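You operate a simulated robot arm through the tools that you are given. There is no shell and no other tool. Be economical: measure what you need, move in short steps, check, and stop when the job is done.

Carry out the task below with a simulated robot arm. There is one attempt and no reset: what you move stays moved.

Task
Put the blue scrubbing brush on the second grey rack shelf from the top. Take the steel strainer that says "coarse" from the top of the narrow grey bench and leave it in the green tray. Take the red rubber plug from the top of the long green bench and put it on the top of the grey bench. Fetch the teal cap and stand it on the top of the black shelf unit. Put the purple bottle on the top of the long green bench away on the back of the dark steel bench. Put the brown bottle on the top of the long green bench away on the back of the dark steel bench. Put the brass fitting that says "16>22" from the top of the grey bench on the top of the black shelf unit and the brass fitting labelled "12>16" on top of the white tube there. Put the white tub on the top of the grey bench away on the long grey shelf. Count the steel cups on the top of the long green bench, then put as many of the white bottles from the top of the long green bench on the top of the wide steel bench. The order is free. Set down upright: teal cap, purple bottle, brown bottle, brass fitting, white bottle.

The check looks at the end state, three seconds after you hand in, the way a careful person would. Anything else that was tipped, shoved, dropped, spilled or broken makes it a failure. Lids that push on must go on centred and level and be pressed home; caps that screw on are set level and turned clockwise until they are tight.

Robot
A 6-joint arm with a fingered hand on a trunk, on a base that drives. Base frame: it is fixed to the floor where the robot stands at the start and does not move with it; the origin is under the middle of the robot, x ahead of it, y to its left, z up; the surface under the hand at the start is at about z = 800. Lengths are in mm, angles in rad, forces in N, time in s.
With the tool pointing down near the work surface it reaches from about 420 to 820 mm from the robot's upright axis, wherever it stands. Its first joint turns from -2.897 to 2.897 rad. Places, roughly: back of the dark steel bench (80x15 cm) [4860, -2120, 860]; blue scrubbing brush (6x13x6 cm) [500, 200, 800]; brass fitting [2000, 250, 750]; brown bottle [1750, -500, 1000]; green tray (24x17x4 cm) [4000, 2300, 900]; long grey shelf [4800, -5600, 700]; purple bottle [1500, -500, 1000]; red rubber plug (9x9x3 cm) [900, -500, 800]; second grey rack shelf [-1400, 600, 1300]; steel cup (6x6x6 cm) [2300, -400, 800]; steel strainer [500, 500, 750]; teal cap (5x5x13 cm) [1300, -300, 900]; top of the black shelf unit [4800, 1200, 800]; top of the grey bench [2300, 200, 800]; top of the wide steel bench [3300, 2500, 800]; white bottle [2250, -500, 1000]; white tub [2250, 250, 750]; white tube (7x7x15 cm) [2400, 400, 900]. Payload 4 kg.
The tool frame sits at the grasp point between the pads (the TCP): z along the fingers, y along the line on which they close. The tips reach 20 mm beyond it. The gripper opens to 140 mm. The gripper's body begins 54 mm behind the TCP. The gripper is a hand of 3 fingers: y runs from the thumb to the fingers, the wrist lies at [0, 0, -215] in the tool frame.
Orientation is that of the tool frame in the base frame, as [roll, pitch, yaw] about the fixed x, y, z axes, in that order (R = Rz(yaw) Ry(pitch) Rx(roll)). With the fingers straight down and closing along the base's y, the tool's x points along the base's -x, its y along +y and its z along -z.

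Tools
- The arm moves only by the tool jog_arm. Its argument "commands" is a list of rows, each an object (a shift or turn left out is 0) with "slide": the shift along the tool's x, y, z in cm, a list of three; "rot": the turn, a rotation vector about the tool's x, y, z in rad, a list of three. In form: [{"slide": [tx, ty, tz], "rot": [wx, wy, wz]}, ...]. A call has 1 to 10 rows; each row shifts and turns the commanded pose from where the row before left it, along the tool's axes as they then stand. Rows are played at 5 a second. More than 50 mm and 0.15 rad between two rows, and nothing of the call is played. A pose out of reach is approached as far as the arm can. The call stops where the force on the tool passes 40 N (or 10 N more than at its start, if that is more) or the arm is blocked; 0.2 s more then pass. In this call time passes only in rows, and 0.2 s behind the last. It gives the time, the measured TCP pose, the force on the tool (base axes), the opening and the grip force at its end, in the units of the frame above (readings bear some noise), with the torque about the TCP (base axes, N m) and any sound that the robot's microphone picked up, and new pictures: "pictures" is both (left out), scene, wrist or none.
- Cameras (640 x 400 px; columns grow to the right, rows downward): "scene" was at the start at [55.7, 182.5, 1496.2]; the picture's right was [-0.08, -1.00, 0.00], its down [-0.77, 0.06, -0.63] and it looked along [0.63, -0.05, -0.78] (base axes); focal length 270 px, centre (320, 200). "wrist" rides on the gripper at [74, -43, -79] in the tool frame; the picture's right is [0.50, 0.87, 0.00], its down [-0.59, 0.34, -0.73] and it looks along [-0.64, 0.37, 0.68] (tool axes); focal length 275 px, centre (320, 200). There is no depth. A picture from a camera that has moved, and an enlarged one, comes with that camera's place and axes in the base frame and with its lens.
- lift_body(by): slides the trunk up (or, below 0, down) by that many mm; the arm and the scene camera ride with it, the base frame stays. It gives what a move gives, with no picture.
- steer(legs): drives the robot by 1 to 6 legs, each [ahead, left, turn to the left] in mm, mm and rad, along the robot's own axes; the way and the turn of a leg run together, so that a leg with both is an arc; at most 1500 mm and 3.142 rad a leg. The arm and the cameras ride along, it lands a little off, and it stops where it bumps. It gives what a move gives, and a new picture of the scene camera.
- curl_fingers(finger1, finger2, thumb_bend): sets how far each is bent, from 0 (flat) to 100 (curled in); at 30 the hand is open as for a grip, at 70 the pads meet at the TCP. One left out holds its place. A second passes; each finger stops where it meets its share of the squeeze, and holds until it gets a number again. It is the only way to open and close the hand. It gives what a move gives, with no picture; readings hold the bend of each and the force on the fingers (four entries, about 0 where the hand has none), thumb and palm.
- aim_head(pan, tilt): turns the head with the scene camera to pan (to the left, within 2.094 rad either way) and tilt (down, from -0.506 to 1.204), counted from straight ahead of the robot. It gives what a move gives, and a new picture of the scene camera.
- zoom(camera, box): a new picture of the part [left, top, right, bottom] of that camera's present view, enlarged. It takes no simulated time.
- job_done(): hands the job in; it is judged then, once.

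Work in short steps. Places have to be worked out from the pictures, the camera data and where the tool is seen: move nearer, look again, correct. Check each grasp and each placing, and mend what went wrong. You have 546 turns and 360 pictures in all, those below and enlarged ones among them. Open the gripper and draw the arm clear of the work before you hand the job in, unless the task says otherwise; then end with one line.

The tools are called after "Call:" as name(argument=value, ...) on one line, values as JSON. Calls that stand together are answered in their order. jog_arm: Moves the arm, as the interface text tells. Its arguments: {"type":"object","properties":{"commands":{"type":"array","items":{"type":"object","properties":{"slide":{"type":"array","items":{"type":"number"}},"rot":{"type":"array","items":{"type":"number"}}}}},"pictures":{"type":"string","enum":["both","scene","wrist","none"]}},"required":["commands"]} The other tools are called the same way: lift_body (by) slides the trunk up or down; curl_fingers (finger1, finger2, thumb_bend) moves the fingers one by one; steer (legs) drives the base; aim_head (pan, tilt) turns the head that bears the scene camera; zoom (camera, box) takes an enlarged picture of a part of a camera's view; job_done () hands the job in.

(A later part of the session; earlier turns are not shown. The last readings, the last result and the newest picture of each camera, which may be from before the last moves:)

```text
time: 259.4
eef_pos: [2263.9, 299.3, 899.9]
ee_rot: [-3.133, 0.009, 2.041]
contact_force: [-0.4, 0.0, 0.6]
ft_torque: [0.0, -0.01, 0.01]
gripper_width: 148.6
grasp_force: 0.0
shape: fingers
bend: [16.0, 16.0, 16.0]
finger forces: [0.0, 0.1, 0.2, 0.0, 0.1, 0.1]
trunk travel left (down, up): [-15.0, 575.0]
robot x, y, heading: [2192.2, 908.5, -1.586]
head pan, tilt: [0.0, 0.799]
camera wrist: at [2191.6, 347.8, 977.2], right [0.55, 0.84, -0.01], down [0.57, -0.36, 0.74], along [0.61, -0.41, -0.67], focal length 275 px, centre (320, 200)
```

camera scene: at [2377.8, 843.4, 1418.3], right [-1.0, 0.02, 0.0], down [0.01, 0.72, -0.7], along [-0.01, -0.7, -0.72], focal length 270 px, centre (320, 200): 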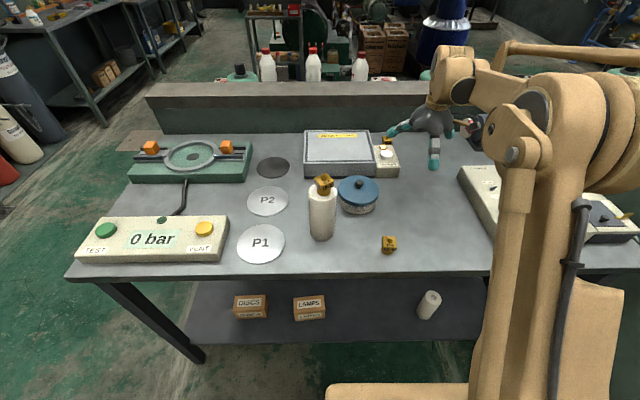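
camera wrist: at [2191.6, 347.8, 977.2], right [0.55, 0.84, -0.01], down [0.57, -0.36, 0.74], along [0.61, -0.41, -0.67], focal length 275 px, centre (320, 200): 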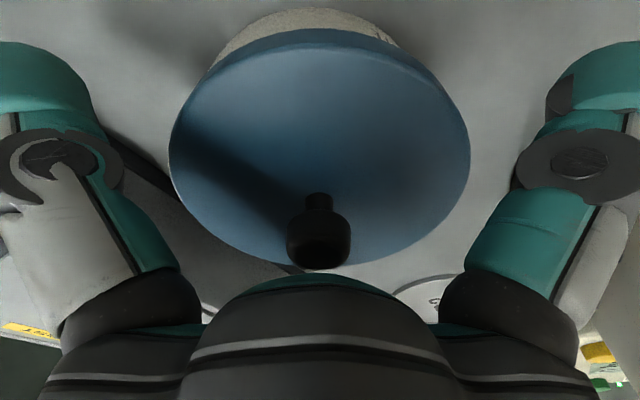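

From symmetry here the lid is displaced about 5 mm on the body, so it did pop off. I'll take the lid by its knob, lift it, re-centre and press it home.

Call:
jog_arm(commands=[{"slide": [0, 0, -4]}, {"slide": [0, 0, -4]}], pictures="none")

Call:
curl_fingers(finger1=53, finger2=53, thumb_bend=53)

Call:
jog_arm(commands=[{"slide": [0.1, 0.1, 2]}, {"slide": [0, 0, 1.5]}, {"slide": [0, 0, 0.8]}, {"slide": [0, 0, 0.4]}], pictures="wrist")

```text
time: 260.0
eef_pos: [2264.6, 301.7, 979.7]
ee_rot: [-3.137, 0.011, 2.041]
contact_force: [0.6, 0.2, -1.0]
ft_torque: [0.0, 0.0, -0.05]
gripper_width: 148.7
grasp_force: 0.2
shape: fingers
bend: [16.0, 16.0, 16.0]
finger forces: [0.0, 0.0, 0.1, 0.0, 0.1, 0.0]
trunk travel left (down, up): [-15.0, 575.0]
robot x, y, heading: [2194.0, 909.8, -1.592]
head pan, tilt: [0.0, 0.799]
```

```text
time: 261.0
eef_pos: [2264.8, 302.1, 978.1]
ee_rot: [-3.135, 0.01, 2.04]
contact_force: [0.6, 0.0, 0.2]
ft_torque: [0.0, 0.02, 0.0]
gripper_width: 54.6
grasp_force: 0.1
shape: fingers
bend: [53.0, 53.0, 53.0]
finger forces: [0.0, 0.0, 0.0, 0.1, 0.1, 0.1]
trunk travel left (down, up): [-15.0, 575.0]
robot x, y, heading: [2189.1, 907.9, -1.591]
head pan, tilt: [0.0, 0.799]
```

```text
time: 262.0
eef_pos: [2265.4, 301.9, 932.8]
ee_rot: [-3.136, 0.009, 2.04]
contact_force: [-0.7, 0.3, 4.5]
ft_torque: [0.21, 0.01, 0.03]
gripper_width: 54.4
grasp_force: 1.9
shape: fingers
bend: [53.0, 53.0, 53.0]
finger forces: [4.0, 0.1, 0.0, 0.0, 0.0, 0.0]
trunk travel left (down, up): [-15.0, 575.0]
robot x, y, heading: [2185.0, 910.0, -1.59]
head pan, tilt: [0.0, 0.799]
camera wrist: at [2192.4, 349.8, 1011.4], right [0.55, 0.84, -0.01], down [0.57, -0.36, 0.74], along [0.61, -0.41, -0.67], focal length 275 px, centre (320, 200)
```

wrist: 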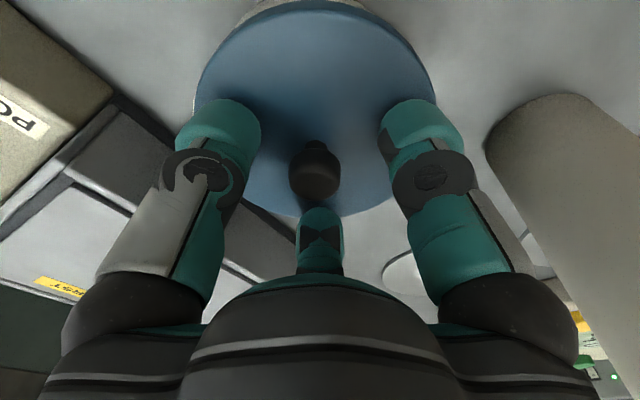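

I raise 3 mm and close on the knob.

Call:
jog_arm(commands=[{"slide": [0, 0, -0.4]}], pictures="none")

Call:
curl_fingers(finger1=80, finger2=80, thumb_bend=80)

Call:
jog_arm(commands=[{"slide": [0, 0, -0.5]}, {"slide": [0, 0, -0.5]}, {"slide": [0, 0, -1]}], pictures="both")

```text
time: 262.4
eef_pos: [2265.3, 301.4, 936.3]
ee_rot: [-3.134, 0.012, 2.039]
contact_force: [0.6, 0.7, -0.1]
ft_torque: [-0.04, -0.02, 0.0]
gripper_width: 54.1
grasp_force: 0.0
shape: fingers
bend: [53.0, 53.0, 53.0]
finger forces: [0.0, 0.0, 0.0, 0.0, 0.1, 0.0]
trunk travel left (down, up): [-15.0, 575.0]
robot x, y, heading: [2187.9, 912.1, -1.594]
head pan, tilt: [0.0, 0.799]
```

```text
time: 263.4
eef_pos: [2265.2, 301.9, 937.2]
ee_rot: [-3.134, 0.012, 2.039]
contact_force: [0.7, 0.6, 0.5]
ft_torque: [0.02, 0.01, 0.04]
gripper_width: 19.6
grasp_force: 21.2
shape: fingers
bend: [64.0, 66.0, 65.0]
finger forces: [12.9, 9.8, 0.0, 0.0, 18.8, 0.0]
trunk travel left (down, up): [-15.0, 575.0]
robot x, y, heading: [2189.6, 911.7, -1.587]
head pan, tilt: [0.0, 0.799]
heard: snap
```

```text
time: 264.2
eef_pos: [2266.1, 302.9, 956.5]
ee_rot: [-3.135, 0.011, 2.041]
contact_force: [1.0, 0.2, -0.8]
ft_torque: [-0.02, 0.01, -0.02]
gripper_width: 19.9
grasp_force: 20.6
shape: fingers
bend: [63.0, 66.0, 65.0]
finger forces: [12.0, 10.3, 0.1, 0.0, 18.4, 0.0]
trunk travel left (down, up): [-15.0, 575.0]
robot x, y, heading: [2187.1, 909.8, -1.588]
head pan, tilt: [0.0, 0.799]
camera scene: at [2377.9, 843.4, 1418.3], right [-1.0, 0.02, 0.0], down [0.01, 0.72, -0.7], along [-0.01, -0.7, -0.72], focal length 270 px, centre (320, 200)
camera wrist: at [2193.0, 350.7, 1035.2], right [0.55, 0.84, -0.01], down [0.57, -0.36, 0.74], along [0.61, -0.41, -0.67], focal length 275 px, centre (320, 200)
```

scene: 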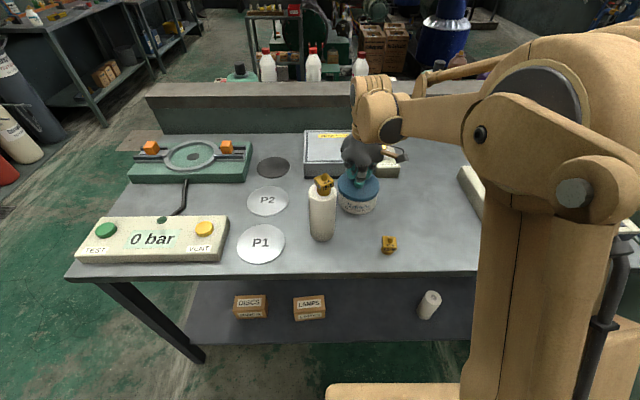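
wrist: 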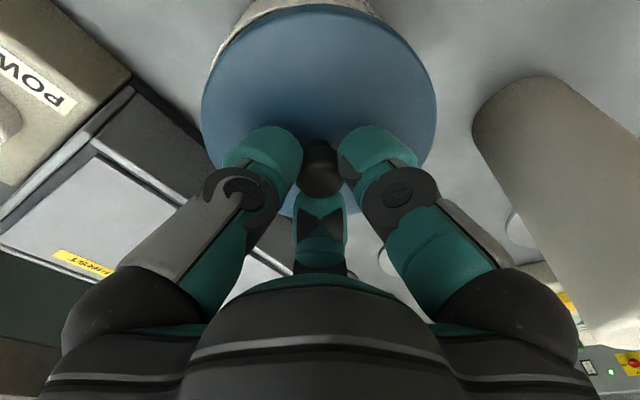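

I lift further to see whether the lid has come off or the tub hangs with it.

Call:
jog_arm(commands=[{"slide": [0, 0, -2]}, {"slide": [0, 0, -3]}], pictures="wrist")

Call:
zoom(camera="scene", box=[310, 140, 410, 220])

```text
time: 264.8
eef_pos: [2265.2, 301.5, 1007.2]
ee_rot: [-3.134, 0.011, 2.04]
contact_force: [-0.4, 0.3, -0.9]
ft_torque: [-0.02, -0.03, 0.01]
gripper_width: 19.8
grasp_force: 20.2
shape: fingers
bend: [63.0, 66.0, 65.0]
finger forces: [11.9, 10.3, 0.0, 0.0, 18.5, 0.0]
trunk travel left (down, up): [-15.0, 575.0]
robot x, y, heading: [2192.2, 912.5, -1.589]
head pan, tilt: [0.0, 0.799]
camera wrist: at [2192.2, 350.3, 1086.1], right [0.55, 0.84, -0.01], down [0.57, -0.36, 0.74], along [0.61, -0.41, -0.67], focal length 275 px, centre (320, 200)
```

wrist: 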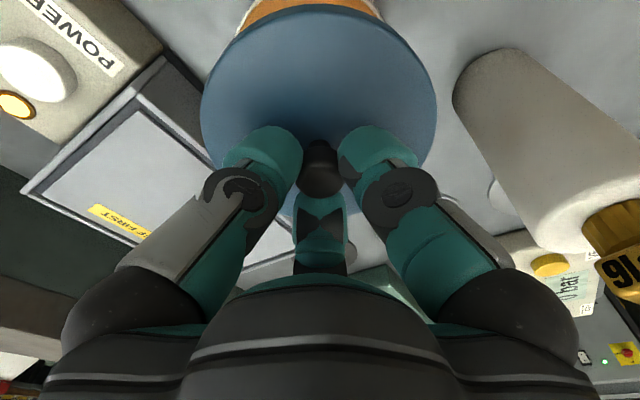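

```text
5.00 times, centred on (360, 180) of scene
camera zoom: at [2377.9, 843.6, 1418.3], right [-1.0, 0.02, 0.0], down [0.01, 0.72, -0.7], along [-0.01, -0.7, -0.72], focal length 1351 px, centre (120, 300)
```

zoom: 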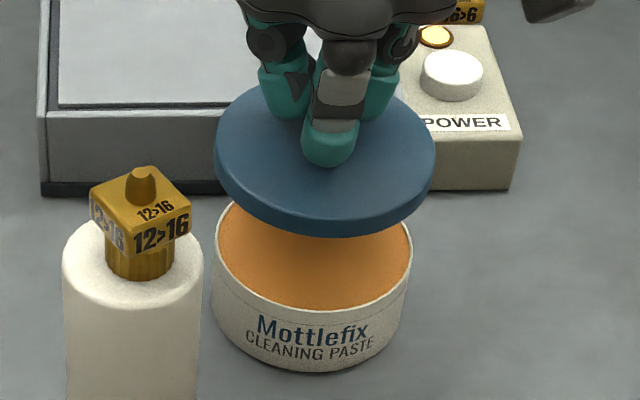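

The lid is off, showing the paste. The body centre is ~8 mm from the lid's, at about [2261, 295]. I shift the lid over and lower it to just above the rim.

Call:
jog_arm(commands=[{"slide": [-0.44, -0.67, 2]}, {"slide": [0, 0, 2.5]}], pictures="wrist")

Call:
zoom(camera="scene", box=[310, 140, 410, 220])

```text
time: 265.4
eef_pos: [2261.1, 292.7, 962.1]
ee_rot: [-3.137, 0.012, 2.04]
contact_force: [0.3, 0.2, -1.4]
ft_torque: [0.01, 0.03, 0.01]
gripper_width: 19.6
grasp_force: 20.1
shape: fingers
bend: [63.0, 66.0, 65.0]
finger forces: [11.9, 10.3, 0.1, 0.0, 18.5, 0.0]
trunk travel left (down, up): [-15.0, 575.0]
robot x, y, heading: [2189.8, 911.1, -1.589]
head pan, tilt: [0.0, 0.799]
camera wrist: at [2188.4, 341.8, 1039.9], right [0.55, 0.84, -0.01], down [0.57, -0.36, 0.74], along [0.61, -0.41, -0.67], focal length 275 px, centre (320, 200)
```

wrist: 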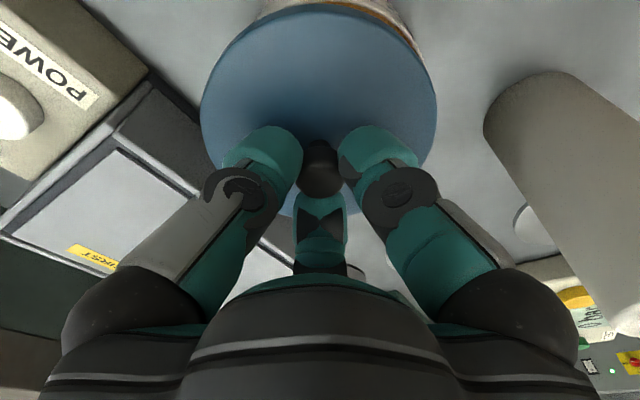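

```text
5.00 times, centred on (360, 180) of scene
camera zoom: at [2377.9, 843.1, 1418.2], right [-1.0, 0.02, 0.0], down [0.01, 0.72, -0.7], along [-0.01, -0.7, -0.72], focal length 1351 px, centre (120, 300)
```

zoom: 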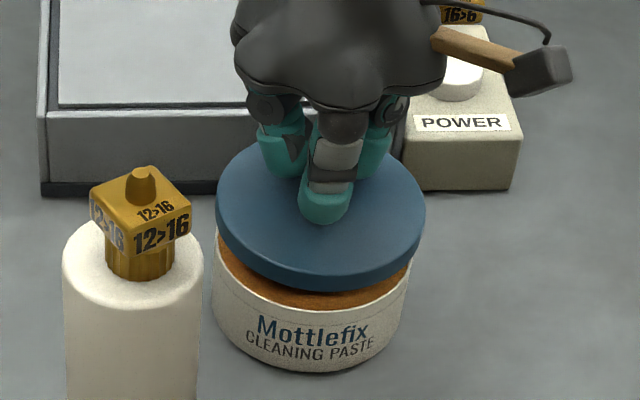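

From both views the body centre is about [2264.5, 293]. I nudge +3.5 mm in x and lower onto the rim.

Call:
jog_arm(commands=[{"slide": [-0.16, 0.31, 1.0]}, {"slide": [0, 0, 0.5]}], pictures="wrist")

Call:
zoom(camera="scene", box=[320, 150, 400, 220])

```text
time: 266.0
eef_pos: [2264.2, 293.8, 946.3]
ee_rot: [-3.134, 0.01, 2.039]
contact_force: [0.0, 0.1, -0.7]
ft_torque: [-0.02, 0.02, -0.01]
gripper_width: 19.6
grasp_force: 19.8
shape: fingers
bend: [63.0, 66.0, 65.0]
finger forces: [11.9, 10.3, 0.0, 0.0, 18.4, 0.1]
trunk travel left (down, up): [-15.0, 575.0]
robot x, y, heading: [2193.0, 913.2, -1.592]
head pan, tilt: [0.0, 0.799]
camera wrist: at [2191.7, 342.6, 1025.3], right [0.55, 0.84, -0.01], down [0.57, -0.36, 0.74], along [0.61, -0.41, -0.67], focal length 275 px, centre (320, 200)
```

wrist: 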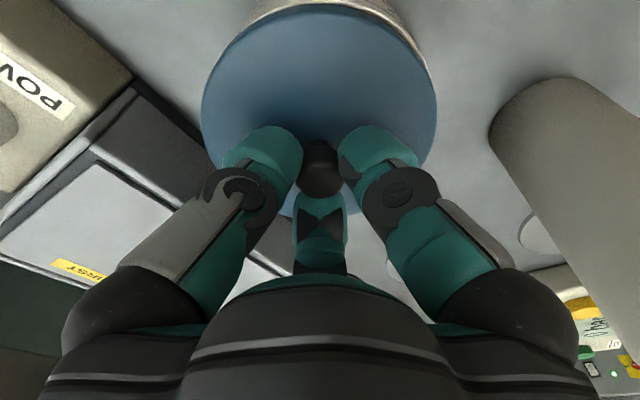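

```text
5.71 times, centred on (360, 185) of scene
camera zoom: at [2378.0, 843.3, 1418.3], right [-1.0, 0.02, 0.0], down [0.01, 0.72, -0.7], along [-0.01, -0.7, -0.72], focal length 1544 px, centre (91, 286)
```

zoom: 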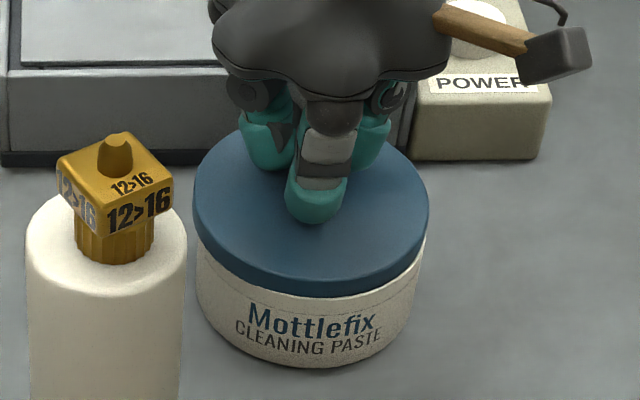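

The body shows slightly more on the right; I shift the lid ~3 mm that way and check again.

Call:
jog_arm(commands=[{"slide": [0.15, 0.26, 0]}], pictures="wrist")

Call:
zoom(camera="wrist", box=[180, 0, 460, 175])

```text
time: 266.4
eef_pos: [2266.3, 297.5, 947.4]
ee_rot: [-3.136, 0.01, 2.04]
contact_force: [0.1, -0.2, -0.2]
ft_torque: [-0.03, -0.02, -0.02]
gripper_width: 19.5
grasp_force: 20.4
shape: fingers
bend: [63.0, 66.0, 65.0]
finger forces: [12.1, 10.2, 0.0, 0.0, 18.3, 0.0]
trunk travel left (down, up): [-15.0, 575.0]
robot x, y, heading: [2188.1, 912.2, -1.592]
head pan, tilt: [0.0, 0.799]
camera wrist: at [2193.6, 345.7, 1025.2], right [0.55, 0.84, -0.01], down [0.57, -0.36, 0.74], along [0.61, -0.41, -0.67], focal length 275 px, centre (320, 200)
```

wrist: 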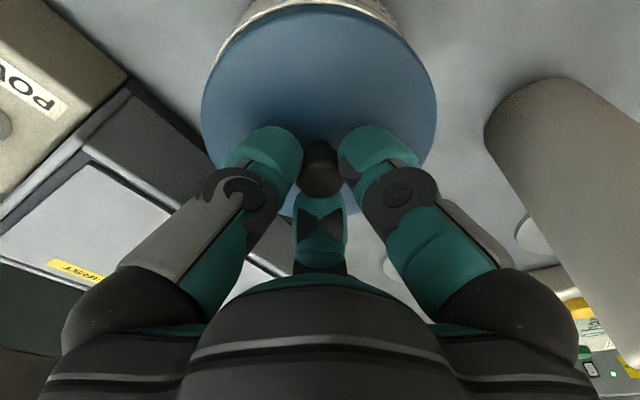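

```text
2.29 times, centred on (320, 88) of wrist
camera zoom: at [2193.6, 345.7, 1025.2], right [0.55, 0.84, -0.01], down [0.57, -0.36, 0.74], along [0.61, -0.41, -0.67], focal length 629 px, centre (320, 457)
```

zoom: 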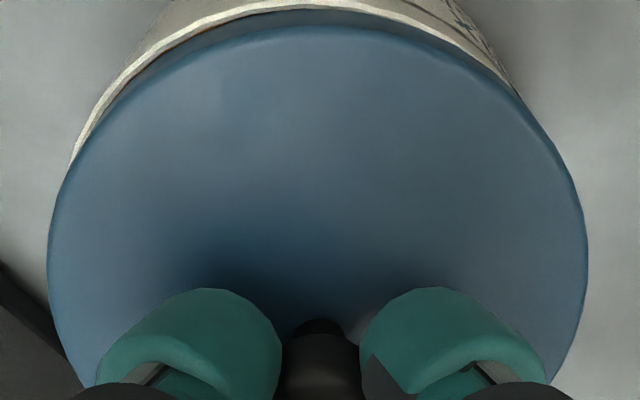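

Lateral centring is now within ~1 mm. I lower to contact with fine steps and press.

Call:
jog_arm(commands=[{"slide": [-0.05, -0.09, 0.3]}, {"slide": [0, 0, 0.2]}], pictures="none")

Call:
zoom(camera="scene", box=[330, 160, 390, 213])

```text
time: 267.0
eef_pos: [2265.7, 295.8, 941.2]
ee_rot: [-3.135, 0.01, 2.04]
contact_force: [-0.3, -0.3, -0.7]
ft_torque: [0.01, 0.03, -0.05]
gripper_width: 19.6
grasp_force: 19.9
shape: fingers
bend: [63.0, 66.0, 65.0]
finger forces: [12.0, 10.3, 0.0, 0.0, 18.4, 0.0]
trunk travel left (down, up): [-15.0, 575.0]
robot x, y, heading: [2193.1, 909.0, -1.593]
head pan, tilt: [0.0, 0.799]
```

```text
7.55 times, centred on (360, 186) of scene
camera zoom: at [2377.9, 843.3, 1418.3], right [-1.0, 0.02, 0.0], down [0.01, 0.72, -0.7], along [-0.01, -0.7, -0.72], focal length 2040 px, centre (18, 302)
```

zoom: 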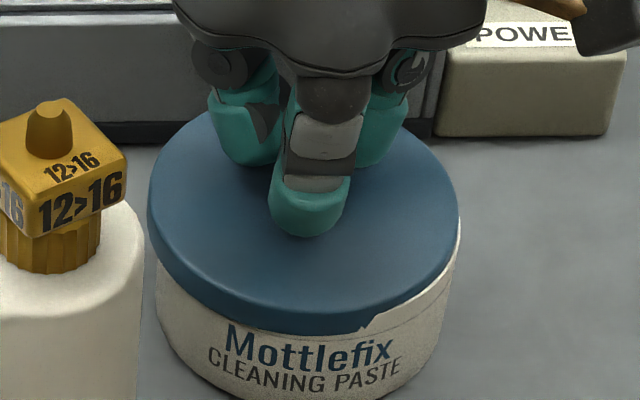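

The scene view shows the lid ~3–4 mm too far left (+x). I raise slightly, shift, and compare again.

Call:
jog_arm(commands=[{"slide": [0, 0, -0.6]}, {"slide": [0.35, -0.2, 0]}, {"slide": [0, 0, 0.4]}], pictures="none")

Call:
zoom(camera="scene", box=[330, 160, 390, 213])

Call:
zoom(camera="wrist", box=[180, 0, 460, 175])

```text
time: 267.8
eef_pos: [2262.0, 300.3, 944.1]
ee_rot: [-3.137, 0.01, 2.04]
contact_force: [0.4, 0.2, -0.3]
ft_torque: [0.0, -0.01, -0.01]
gripper_width: 19.9
grasp_force: 20.6
shape: fingers
bend: [63.0, 66.0, 65.0]
finger forces: [11.9, 10.3, 0.0, 0.1, 18.4, 0.0]
trunk travel left (down, up): [-15.0, 575.0]
robot x, y, heading: [2186.6, 907.4, -1.588]
head pan, tilt: [0.0, 0.799]
```

```text
7.55 times, centred on (360, 186) of scene
camera zoom: at [2377.9, 843.4, 1418.3], right [-1.0, 0.02, 0.0], down [0.01, 0.72, -0.7], along [-0.01, -0.7, -0.72], focal length 2040 px, centre (18, 302)
```

zoom: 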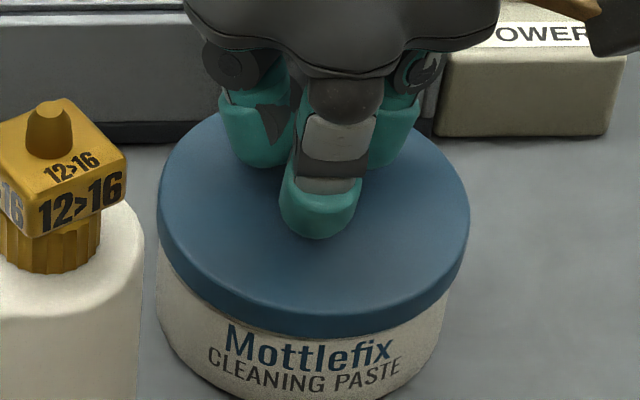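

```text
2.29 times, centred on (320, 88) of wrist
camera zoom: at [2189.8, 348.2, 1021.7], right [0.55, 0.84, -0.01], down [0.57, -0.36, 0.74], along [0.61, -0.41, -0.67], focal length 629 px, centre (320, 457)
```

zoom: 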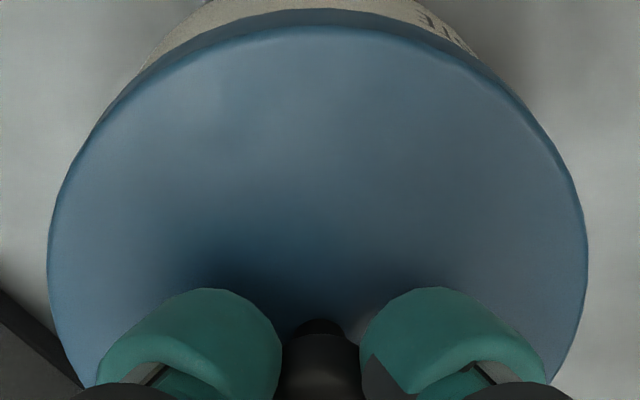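

Nearly symmetric in both views. A 1.5 mm correction, then I lower and press.

Call:
jog_arm(commands=[{"slide": [-0.08, -0.13, 0]}, {"slide": [0, 0, 0.3]}, {"slide": [0, 0, 0.3]}, {"slide": [0, 0, 0.3]}, {"slide": [0, 0, 0.3]}, {"slide": [0, 0, 0.3]}, {"slide": [0, 0, 0.3]}], pictures="none")

Call:
zoom(camera="scene", box=[330, 160, 390, 213])

```text
time: 269.0
eef_pos: [2261.7, 297.9, 935.3]
ee_rot: [-3.133, 0.013, 2.04]
contact_force: [1.9, -6.7, 28.8]
ft_torque: [-0.03, 0.1, 0.03]
gripper_width: 19.7
grasp_force: 31.0
shape: fingers
bend: [63.0, 66.0, 65.0]
finger forces: [18.4, 15.2, 0.0, 0.0, 28.2, 0.0]
trunk travel left (down, up): [-15.0, 575.0]
robot x, y, heading: [2187.0, 909.1, -1.592]
head pan, tilt: [0.0, 0.799]
heard: snap
stopped in row 6: the force on the tool passed its limit at 46 N (the readings are from after the stop); the commanded pose is now the measured one
```

```text
7.55 times, centred on (360, 186) of scene
camera zoom: at [2377.9, 845.2, 1418.6], right [-1.0, 0.02, 0.0], down [0.01, 0.72, -0.7], along [-0.01, -0.7, -0.72], focal length 2040 px, centre (18, 302)
```

zoom: 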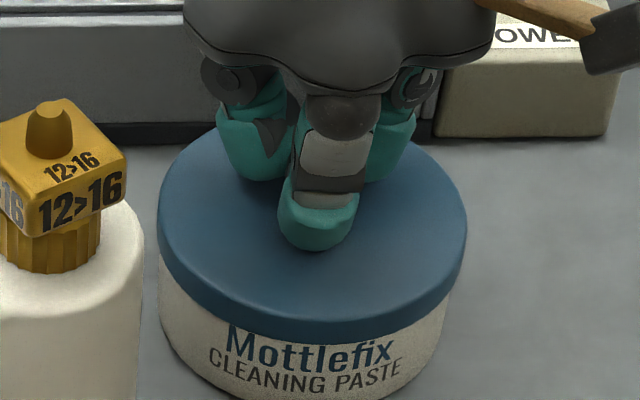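

Snap heard: the lid is home, centred and level. The fingers touch the lid before the body, so I test whether the tub hangs safely from its knob with a tiny lift.

Call:
jog_arm(commands=[{"slide": [0, 0, -0.2]}, {"slide": [0, 0, -0.2]}, {"slide": [0, 0, -0.2]}, {"slide": [0, 0, -0.2]}, {"slide": [0, 0, -0.2]}], pictures="none")

Call:
zoom(camera="scene", box=[330, 160, 390, 213])

```text
time: 270.2
eef_pos: [2262.0, 295.2, 942.2]
ee_rot: [-3.135, 0.012, 2.041]
contact_force: [-0.6, -0.6, -0.6]
ft_torque: [-0.02, -0.03, 0.02]
gripper_width: 19.5
grasp_force: 20.2
shape: fingers
bend: [63.0, 66.0, 65.0]
finger forces: [12.0, 9.3, 0.1, 0.0, 18.1, 0.1]
trunk travel left (down, up): [-15.0, 575.0]
robot x, y, heading: [2188.0, 910.9, -1.584]
head pan, tilt: [0.0, 0.799]
heard: snap
```

```text
7.55 times, centred on (360, 186) of scene
camera zoom: at [2378.0, 843.1, 1418.2], right [-1.0, 0.02, 0.0], down [0.01, 0.72, -0.7], along [-0.01, -0.7, -0.72], focal length 2040 px, centre (18, 302)
```

zoom: 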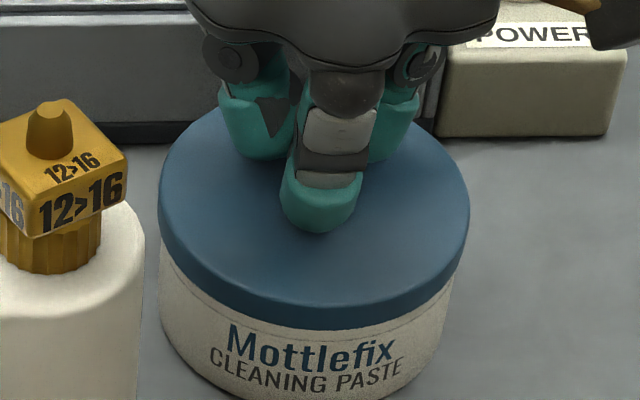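

The lid lifts off again under the tub's weight, so the lid cannot carry it. I'll set the lid aside on a free bench spot, carry the open tub by its body, then bring the lid separately.

Call:
jog_arm(commands=[{"slide": [0, 0, -3]}, {"slide": [0, 0, -3]}, {"slide": [2.27, -3.6, 0]}, {"slide": [2.27, -3.6, 0]}, {"slide": [2.27, -3.6, 0]}, {"slide": [2.27, -3.6, 0]}, {"slide": [2.27, -3.6, 0]}, {"slide": [0, 0, 4]}, {"slide": [0, 0, 3]}], pictures="both")

```text
time: 272.2
eef_pos: [2051.1, 318.0, 931.6]
ee_rot: [-3.135, 0.013, 2.039]
contact_force: [0.0, 0.1, -1.6]
ft_torque: [-0.02, 0.05, -0.02]
gripper_width: 19.7
grasp_force: 20.0
shape: fingers
bend: [63.0, 66.0, 65.0]
finger forces: [11.9, 9.5, 0.1, 0.0, 18.0, 0.0]
trunk travel left (down, up): [-15.0, 575.0]
robot x, y, heading: [2191.2, 908.2, -1.587]
head pan, tilt: [0.0, 0.799]
camera scene: at [2377.9, 842.9, 1418.2], right [-1.0, 0.02, 0.0], down [0.01, 0.72, -0.7], along [-0.01, -0.7, -0.72], focal length 270 px, centre (320, 200)
camera wrist: at [1977.8, 366.3, 1010.2], right [0.55, 0.84, -0.01], down [0.57, -0.36, 0.74], along [0.61, -0.41, -0.67], focal length 275 px, centre (320, 200)
```

scene: 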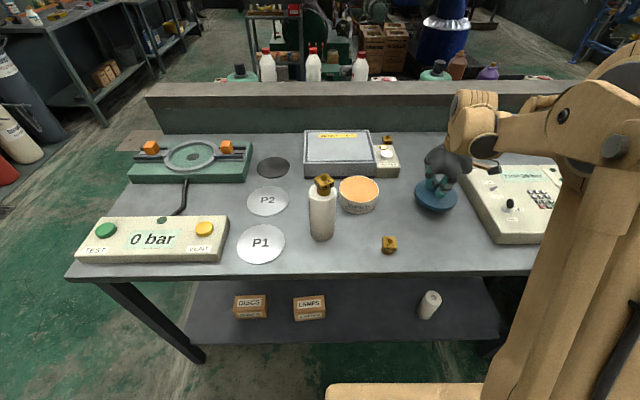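
wrist: 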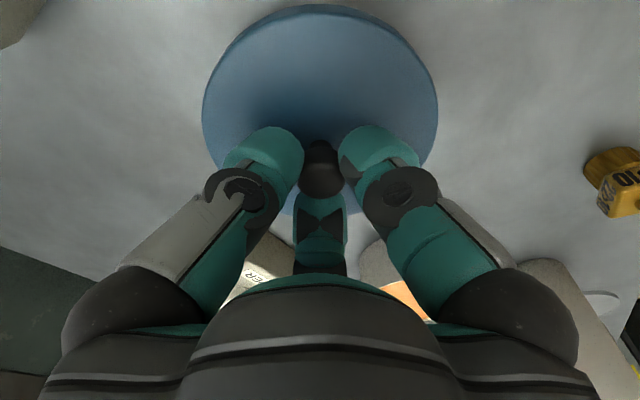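

The spot is free. I lower the lid to the bench and release it.

Call:
jog_arm(commands=[{"slide": [0, 0, 1.5]}, {"slide": [0, 0, 0.6]}, {"slide": [0, 0, 0.4]}, {"slide": [0, 0, 0.4]}, {"slide": [0, 0, 0.3]}, {"slide": [0, 0, 0.3]}, {"slide": [0, 0, 0.3]}, {"slide": [0, 0, 0.3]}], pictures="none")

```text
time: 274.0
eef_pos: [2050.1, 316.0, 891.9]
ee_rot: [-3.137, 0.012, 2.039]
contact_force: [-0.1, 0.5, -0.5]
ft_torque: [-0.01, -0.02, 0.03]
gripper_width: 19.5
grasp_force: 19.4
shape: fingers
bend: [63.0, 66.0, 65.0]
finger forces: [11.8, 9.3, 0.0, 0.0, 18.0, 0.0]
trunk travel left (down, up): [-15.0, 575.0]
robot x, y, heading: [2192.6, 913.0, -1.589]
head pan, tilt: [0.0, 0.799]
```

Call:
jog_arm(commands=[{"slide": [0, 0, 0.3]}, {"slide": [0, 0, 0.3]}, {"slide": [0, 0, 0.3]}, {"slide": [0, 0, 0.3]}, {"slide": [0, 0, 0.3]}, {"slide": [0, 0, 0.3]}], pictures="none")

```text
time: 275.0
eef_pos: [2049.7, 316.1, 884.5]
ee_rot: [-3.131, 0.016, 2.04]
contact_force: [0.4, -5.0, 32.2]
ft_torque: [-0.01, 0.11, -0.01]
gripper_width: 19.5
grasp_force: 32.1
shape: fingers
bend: [63.0, 66.0, 65.0]
finger forces: [18.2, 16.6, 0.0, 0.0, 29.2, 0.1]
trunk travel left (down, up): [-15.0, 575.0]
robot x, y, heading: [2190.6, 908.6, -1.592]
head pan, tilt: [0.0, 0.799]
stopped in row 4: the force on the tool passed its limit at 46 N (the readings are from after the stop); the commanded pose is now the measured one
```

The lid rests on the bench. I release it and move over to the open tub.

Call:
jog_arm(commands=[{"slide": [0, 0, -0.2]}], pictures="none")

Call:
curl_fingers(finger1=48, finger2=48, thumb_bend=48)

Call:
jog_arm(commands=[{"slide": [0, 0, -4]}, {"slide": [0, 0, -4]}, {"slide": [0, 0, -3]}, {"slide": [-2.27, 3.6, 0]}, {"slide": [-2.27, 3.6, 0]}, {"slide": [-2.27, 3.6, 0]}, {"slide": [-2.27, 3.6, 0]}, {"slide": [-2.27, 3.6, 0]}], pictures="none")

Call:
curl_fingers(finger1=16, finger2=16, thumb_bend=16)

Call:
zoom(camera="wrist", box=[0, 0, 640, 400])

```text
time: 275.4
eef_pos: [2050.5, 315.9, 885.0]
ee_rot: [-3.134, 0.016, 2.041]
contact_force: [1.8, -2.6, 20.2]
ft_torque: [0.07, 0.07, -0.02]
gripper_width: 19.8
grasp_force: 28.3
shape: fingers
bend: [63.0, 66.0, 65.0]
finger forces: [17.6, 13.9, 0.0, 0.1, 24.6, 0.0]
trunk travel left (down, up): [-15.0, 575.0]
robot x, y, heading: [2190.2, 909.3, -1.594]
head pan, tilt: [0.0, 0.799]
```

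```text
time: 276.4
eef_pos: [2048.1, 315.3, 883.3]
ee_rot: [-3.134, 0.016, 2.039]
contact_force: [0.7, 0.1, 0.1]
ft_torque: [-0.02, -0.04, 0.0]
gripper_width: 69.5
grasp_force: 0.2
shape: fingers
bend: [48.0, 48.0, 48.0]
finger forces: [0.1, 0.0, 0.0, 0.0, 0.0, 0.0]
trunk travel left (down, up): [-15.0, 575.0]
robot x, y, heading: [2186.1, 907.3, -1.595]
head pan, tilt: [0.0, 0.799]
```

```text
time: 278.2
eef_pos: [2261.9, 295.2, 993.6]
ee_rot: [-3.133, 0.014, 2.041]
contact_force: [-0.6, 0.7, -0.1]
ft_torque: [-0.02, 0.02, 0.03]
gripper_width: 69.7
grasp_force: 0.1
shape: fingers
bend: [48.0, 48.0, 48.0]
finger forces: [0.1, 0.1, 0.1, 0.0, 0.0, 0.1]
trunk travel left (down, up): [-15.0, 575.0]
robot x, y, heading: [2189.5, 912.5, -1.591]
head pan, tilt: [0.0, 0.799]
```

```text
time: 279.2
eef_pos: [2262.4, 295.4, 993.3]
ee_rot: [-3.135, 0.014, 2.039]
contact_force: [0.1, 0.1, 0.5]
ft_torque: [0.0, -0.02, 0.01]
gripper_width: 148.2
grasp_force: 0.0
shape: fingers
bend: [16.0, 16.0, 16.0]
finger forces: [0.0, 0.0, 0.0, 0.0, 0.0, 0.0]
trunk travel left (down, up): [-15.0, 575.0]
robot x, y, heading: [2191.6, 905.2, -1.591]
head pan, tilt: [0.0, 0.799]
```

```text
1.00 times, centred on (320, 200) of wrist (not enlarged: the box is as wide or as high as the picture)
camera zoom: at [2189.8, 343.7, 1071.2], right [0.55, 0.84, -0.01], down [0.57, -0.36, 0.74], along [0.61, -0.41, -0.67], focal length 275 px, centre (320, 200)
```

zoom: 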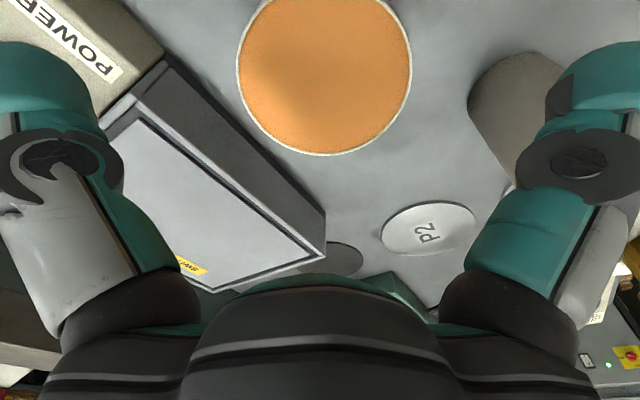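

The tub is centred. I descend to z≈893 and close on the body.

Call:
jog_arm(commands=[{"slide": [0.1, 0.2, 4]}, {"slide": [0, 0, 3]}, {"slide": [0, 0, 2]}, {"slide": [0, 0, 0.8]}], pictures="none")

Call:
curl_fingers(finger1=60, finger2=60, thumb_bend=60)

Call:
zoom(camera="wrist", box=[0, 0, 640, 400])

```text
time: 280.2
eef_pos: [2264.5, 295.5, 894.5]
ee_rot: [-3.133, 0.015, 2.039]
contact_force: [-0.8, 0.1, -0.5]
ft_torque: [-0.01, -0.01, 0.01]
gripper_width: 148.3
grasp_force: 0.1
shape: fingers
bend: [16.0, 16.0, 16.0]
finger forces: [0.0, 0.1, 0.0, 0.0, 0.0, 0.1]
trunk travel left (down, up): [-15.0, 575.0]
robot x, y, heading: [2192.4, 909.7, -1.591]
head pan, tilt: [0.0, 0.799]
```

```text
time: 281.2
eef_pos: [2262.1, 296.1, 896.0]
ee_rot: [-3.134, 0.013, 2.04]
contact_force: [-5.3, -7.9, 17.0]
ft_torque: [-0.22, 0.51, 0.1]
gripper_width: 107.1
grasp_force: 30.1
shape: fingers
bend: [37.0, 41.0, 40.0]
finger forces: [14.6, 11.7, 0.0, 0.0, 34.4, 0.0]
trunk travel left (down, up): [-15.0, 575.0]
robot x, y, heading: [2190.1, 911.7, -1.595]
head pan, tilt: [0.0, 0.799]
```

```text
1.00 times, centred on (320, 200) of wrist (not enlarged: the box is as wide or as high as the picture)
camera zoom: at [2190.2, 344.7, 973.8], right [0.55, 0.84, -0.01], down [0.57, -0.36, 0.74], along [0.61, -0.41, -0.67], focal length 275 px, centre (320, 200)
```

zoom: 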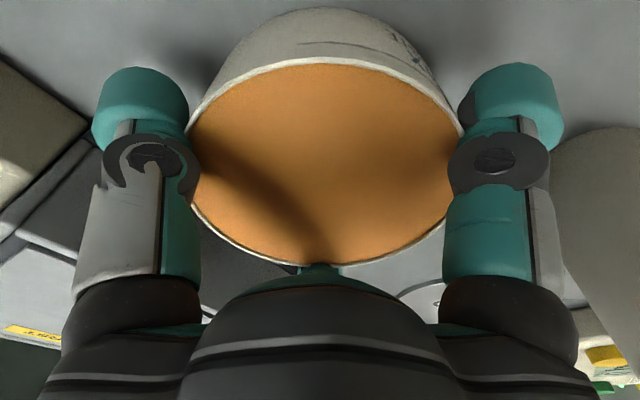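

Gripped at the rim. I test-lift slowly.

Call:
jog_arm(commands=[{"slide": [0, 0, -0.4]}, {"slide": [0, 0, -0.4]}, {"slide": [0, 0, -0.4]}, {"slide": [0, 0, -0.4]}, {"slide": [0, 0, -0.4]}], pictures="wrist")

```text
time: 282.4
eef_pos: [2262.9, 297.1, 915.9]
ee_rot: [-3.134, 0.014, 2.039]
contact_force: [-0.7, -0.8, -5.9]
ft_torque: [-0.05, -0.01, 0.03]
gripper_width: 105.8
grasp_force: 24.1
shape: fingers
bend: [36.0, 42.0, 42.0]
finger forces: [16.5, 9.3, 0.0, 0.0, 22.7, 0.0]
trunk travel left (down, up): [-15.0, 575.0]
robot x, y, heading: [2190.7, 911.1, -1.591]
head pan, tilt: [0.0, 0.799]
camera wrist: at [2190.9, 345.3, 993.8], right [0.55, 0.84, -0.01], down [0.57, -0.36, 0.74], along [0.61, -0.41, -0.67], focal length 275 px, centre (320, 200)
```

wrist: 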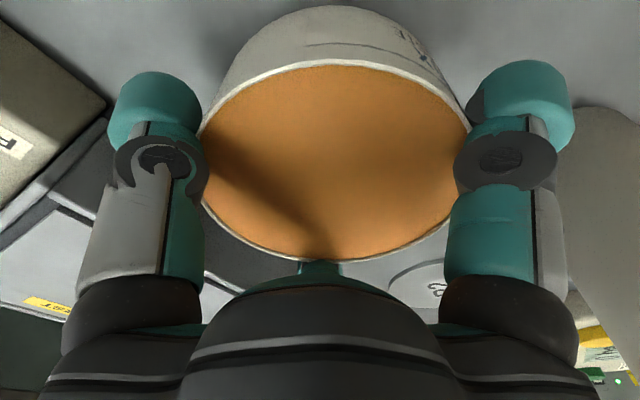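

The tub (about 6 N) is held firmly. I lift it clear and drive toward the passage, heading south.

Call:
jog_arm(commands=[{"slide": [0, 0, -3]}, {"slide": [0, 0, -4]}, {"slide": [0, 0, -4]}, {"slide": [0, 0, -4]}], pictures="none")

Call:
steer(legs=[[-350, 0, 0], [0, 0, 1.591], [1450, 0, 0], [0, 0, -1.571], [1200, 0, 0]])

Call:
aim_head(pan=0, tilt=0.35)

```text
time: 283.4
eef_pos: [2262.2, 297.5, 1065.4]
ee_rot: [-3.132, 0.016, 2.041]
contact_force: [0.6, -0.3, -6.4]
ft_torque: [-0.04, 0.0, 0.02]
gripper_width: 105.6
grasp_force: 24.0
shape: fingers
bend: [36.0, 42.0, 42.0]
finger forces: [16.5, 9.5, 0.1, 0.0, 22.2, 0.1]
trunk travel left (down, up): [-15.0, 575.0]
robot x, y, heading: [2192.9, 912.6, -1.591]
head pan, tilt: [0.0, 0.799]
```

```text
time: 305.8
eef_pos: [3728.6, -547.3, 1065.1]
ee_rot: [-3.133, 0.012, 2.077]
contact_force: [-0.8, 0.2, -5.7]
ft_torque: [-0.04, 0.01, 0.03]
gripper_width: 103.4
grasp_force: 21.6
shape: fingers
bend: [36.0, 42.0, 43.0]
finger forces: [13.2, 9.0, 0.0, 0.0, 19.1, 0.0]
trunk travel left (down, up): [-15.0, 575.0]
robot x, y, heading: [3633.6, 60.6, -1.554]
head pan, tilt: [0.0, 0.799]
camera scene: at [3825.2, 1.3, 1418.2], right [-1.0, -0.02, 0.0], down [-0.01, 0.72, -0.7], along [0.01, -0.7, -0.72], focal length 270 px, centre (320, 200)
```

scene: 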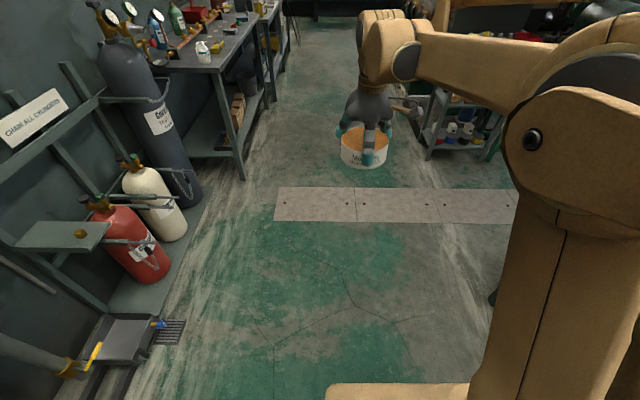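

```text
time: 306.6
eef_pos: [3728.8, -545.9, 1065.7]
ee_rot: [-3.131, 0.015, 2.077]
contact_force: [0.1, -0.9, -6.3]
ft_torque: [0.04, 0.04, -0.03]
gripper_width: 103.8
grasp_force: 20.7
shape: fingers
bend: [36.0, 42.0, 43.0]
finger forces: [13.4, 9.0, 0.0, 0.0, 19.1, 0.0]
trunk travel left (down, up): [-15.0, 575.0]
robot x, y, heading: [3634.5, 58.7, -1.552]
head pan, tilt: [0.0, 0.351]
camera scene: at [3825.4, -11.1, 1457.8], right [-1.0, -0.02, 0.0], down [-0.01, 0.34, -0.94], along [0.02, -0.94, -0.35], focal length 270 px, centre (320, 200)
```

scene: 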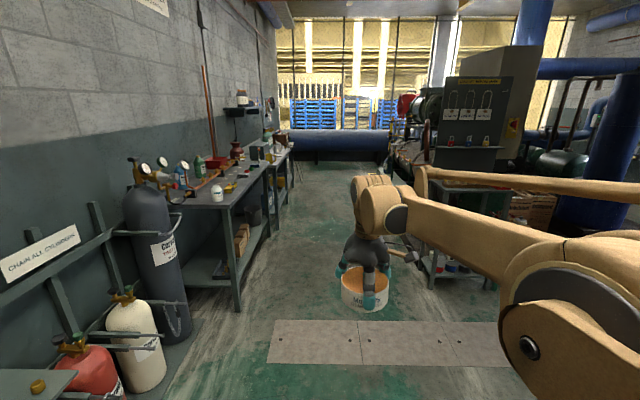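

The lane at x≈3650 is clear. I drive on south.

Call:
steer(legs=[[1500, 0, -0.018], [1500, 0, 0], [500, 0, 0]])

Call:
aim_head(pan=0.3, tilt=0.35)

```text
time: 323.7
eef_pos: [3648.5, -4053.7, 1064.9]
ee_rot: [-3.132, 0.012, 2.038]
contact_force: [0.4, -0.4, -5.3]
ft_torque: [-0.05, -0.01, 0.02]
gripper_width: 103.5
grasp_force: 21.0
shape: fingers
bend: [36.0, 42.0, 43.0]
finger forces: [13.2, 9.1, 0.0, 0.1, 18.8, 0.0]
trunk travel left (down, up): [-15.0, 575.0]
robot x, y, heading: [3576.4, -3441.6, -1.598]
head pan, tilt: [0.0, 0.351]
camera scene: at [3766.5, -3523.1, 1457.8], right [-1.0, 0.02, 0.0], down [0.01, 0.34, -0.94], along [-0.02, -0.94, -0.34], focal length 270 px, centre (320, 200)
```

scene: 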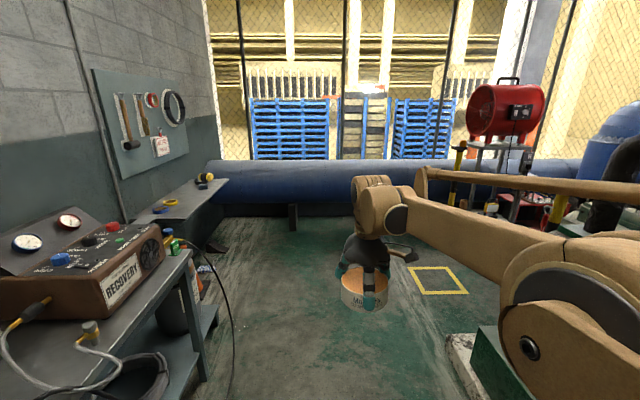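

```text
time: 324.5
eef_pos: [3649.6, -4055.9, 1064.8]
ee_rot: [-3.134, 0.012, 2.037]
contact_force: [-0.4, 0.3, -7.0]
ft_torque: [-0.07, 0.0, -0.01]
gripper_width: 103.8
grasp_force: 21.2
shape: fingers
bend: [36.0, 42.0, 43.0]
finger forces: [13.2, 9.2, 0.0, 0.1, 18.7, 0.0]
trunk travel left (down, up): [-15.0, 575.0]
robot x, y, heading: [3575.7, -3440.2, -1.587]
head pan, tilt: [0.3, 0.351]
camera scene: at [3794.1, -3519.2, 1457.8], right [-0.96, -0.27, 0.0], down [-0.09, 0.33, -0.94], along [0.26, -0.9, -0.34], focal length 270 px, centre (320, 200)
```

scene: 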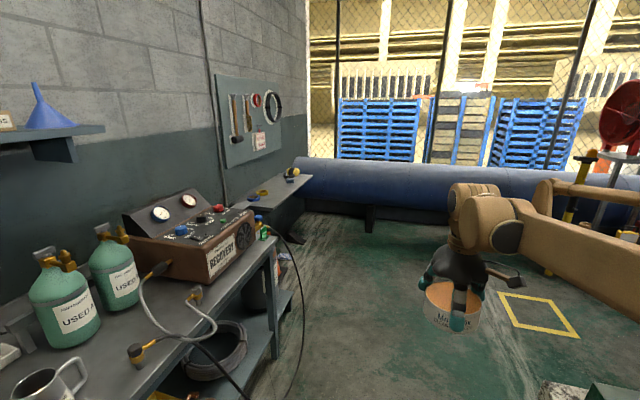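

The long grey shelf is along the left wall beyond the bench, front edge at x≈4665, y -5100…-6150. I drive on and turn to face it.

Call:
steer(legs=[[1500, 0, 0], [560, 0, 0], [0, 0, 1.587], [250, 0, 0]])

Call:
aim_head(pan=0, tilt=0.7)

```text
time: 339.9
eef_pos: [4406.8, -5389.7, 1063.3]
ee_rot: [-3.132, 0.012, -2.635]
contact_force: [0.7, 0.2, -5.5]
ft_torque: [0.0, -0.1, 0.01]
gripper_width: 102.8
grasp_force: 19.0
shape: fingers
bend: [36.0, 42.0, 44.0]
finger forces: [12.9, 8.9, 0.1, 0.1, 18.3, 0.0]
trunk travel left (down, up): [-15.0, 575.0]
robot x, y, heading: [3795.9, -5484.1, 0.019]
head pan, tilt: [0.3, 0.351]
camera scene: at [3863.8, -5268.3, 1457.8], right [0.31, -0.95, 0.0], down [-0.33, -0.11, -0.94], along [0.89, 0.29, -0.34], focal length 270 px, centre (320, 200)
```

scene: 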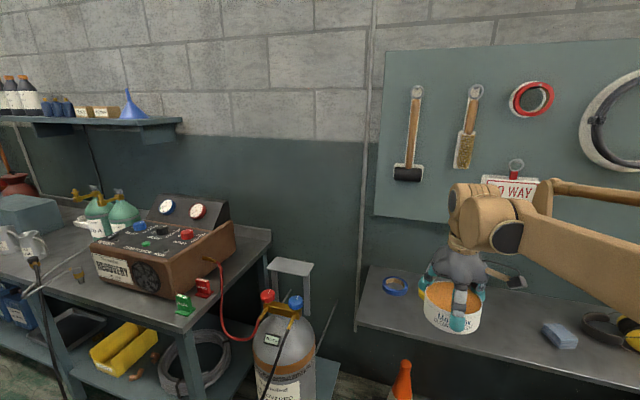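

```text
time: 340.8
eef_pos: [4405.7, -5388.9, 1064.4]
ee_rot: [-3.133, 0.014, -2.636]
contact_force: [0.1, -0.2, -5.8]
ft_torque: [-0.01, -0.04, -0.05]
gripper_width: 103.2
grasp_force: 19.9
shape: fingers
bend: [36.0, 42.0, 44.0]
finger forces: [12.9, 8.9, 0.0, 0.0, 18.2, 0.0]
trunk travel left (down, up): [-15.0, 575.0]
robot x, y, heading: [3800.0, -5485.7, 0.02]
head pan, tilt: [0.0, 0.7]
camera scene: at [3859.8, -5295.8, 1426.5], right [0.02, -1.0, 0.0], down [-0.64, -0.01, -0.77], along [0.76, 0.01, -0.64], focal length 270 px, centre (320, 200)
```

scene: 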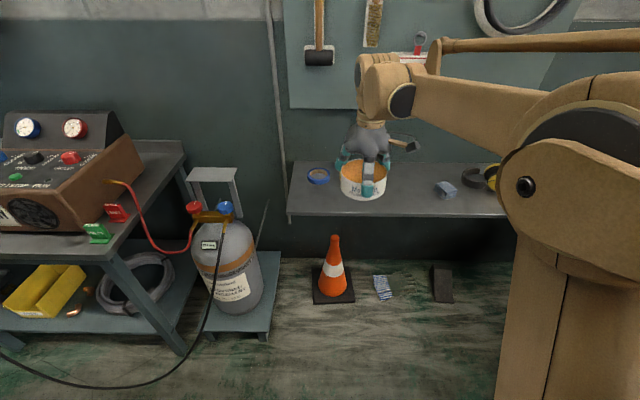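

There's free shelf space between the tape and the sponge, around [4740, -5510]. I drive closer and line up.

Call:
steer(legs=[[0, -115, 0], [250, 0, 0]])

Call:
jog_arm(commands=[{"slide": [-3, 1.5, 0]}, {"slide": [-3, 1.5, 2]}, {"slide": [0, 0, 4.5]}, {"slide": [0, 0, 4.5]}, {"slide": [0, 0, 4.5]}], pictures="both")

```text
time: 343.4
eef_pos: [4657.2, -5499.0, 1065.2]
ee_rot: [-3.134, 0.012, -2.631]
contact_force: [0.5, -0.2, -6.2]
ft_torque: [0.0, -0.03, 0.01]
gripper_width: 102.8
grasp_force: 19.6
shape: fingers
bend: [36.0, 42.0, 44.0]
finger forces: [13.0, 9.0, 0.1, 0.0, 18.3, 0.1]
trunk travel left (down, up): [-15.0, 575.0]
robot x, y, heading: [4047.1, -5599.2, 0.02]
head pan, tilt: [0.0, 0.7]
camera scene: at [4109.8, -5406.3, 1426.4], right [0.02, -1.0, 0.0], down [-0.64, -0.01, -0.76], along [0.76, 0.02, -0.64], focal length 270 px, centre (320, 200)
```

scene: 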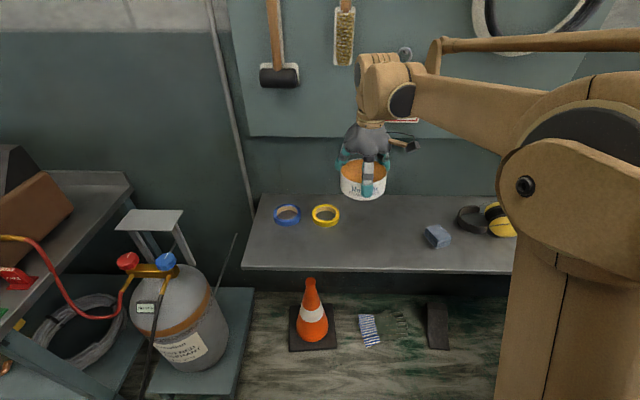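

```text
time: 344.6
eef_pos: [4696.8, -5442.4, 910.3]
ee_rot: [-3.134, 0.012, -2.631]
contact_force: [0.3, -0.4, -6.0]
ft_torque: [-0.01, -0.04, 0.04]
gripper_width: 102.8
grasp_force: 20.0
shape: fingers
bend: [36.0, 42.0, 44.0]
finger forces: [13.1, 8.9, 0.0, 0.0, 17.7, 0.0]
trunk travel left (down, up): [-15.0, 575.0]
robot x, y, heading: [4048.9, -5595.4, 0.025]
head pan, tilt: [0.0, 0.7]
camera scene: at [4109.7, -5406.2, 1426.4], right [0.02, -1.0, 0.0], down [-0.64, -0.01, -0.76], along [0.76, 0.02, -0.64], focal length 270 px, centre (320, 200)
camera wrist: at [4650.7, -5515.8, 988.2], right [-0.86, 0.51, -0.01], down [0.34, 0.58, 0.74], along [0.39, 0.63, -0.67], focal length 275 px, centre (320, 200)
```

scene: 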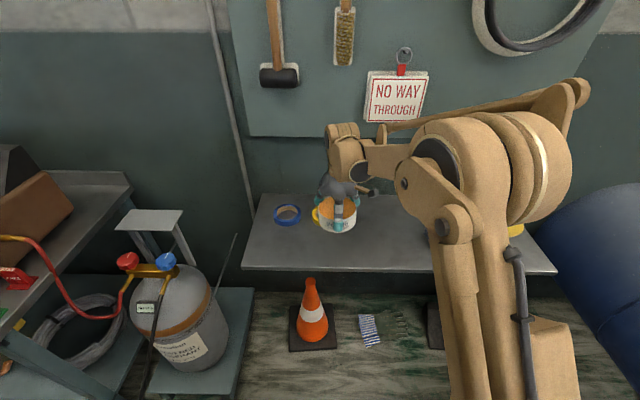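
wrist: 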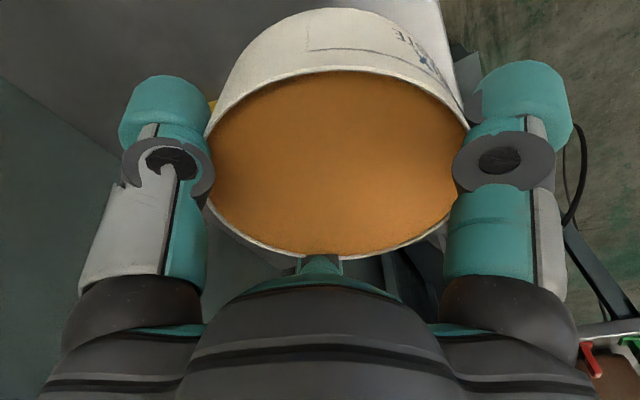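

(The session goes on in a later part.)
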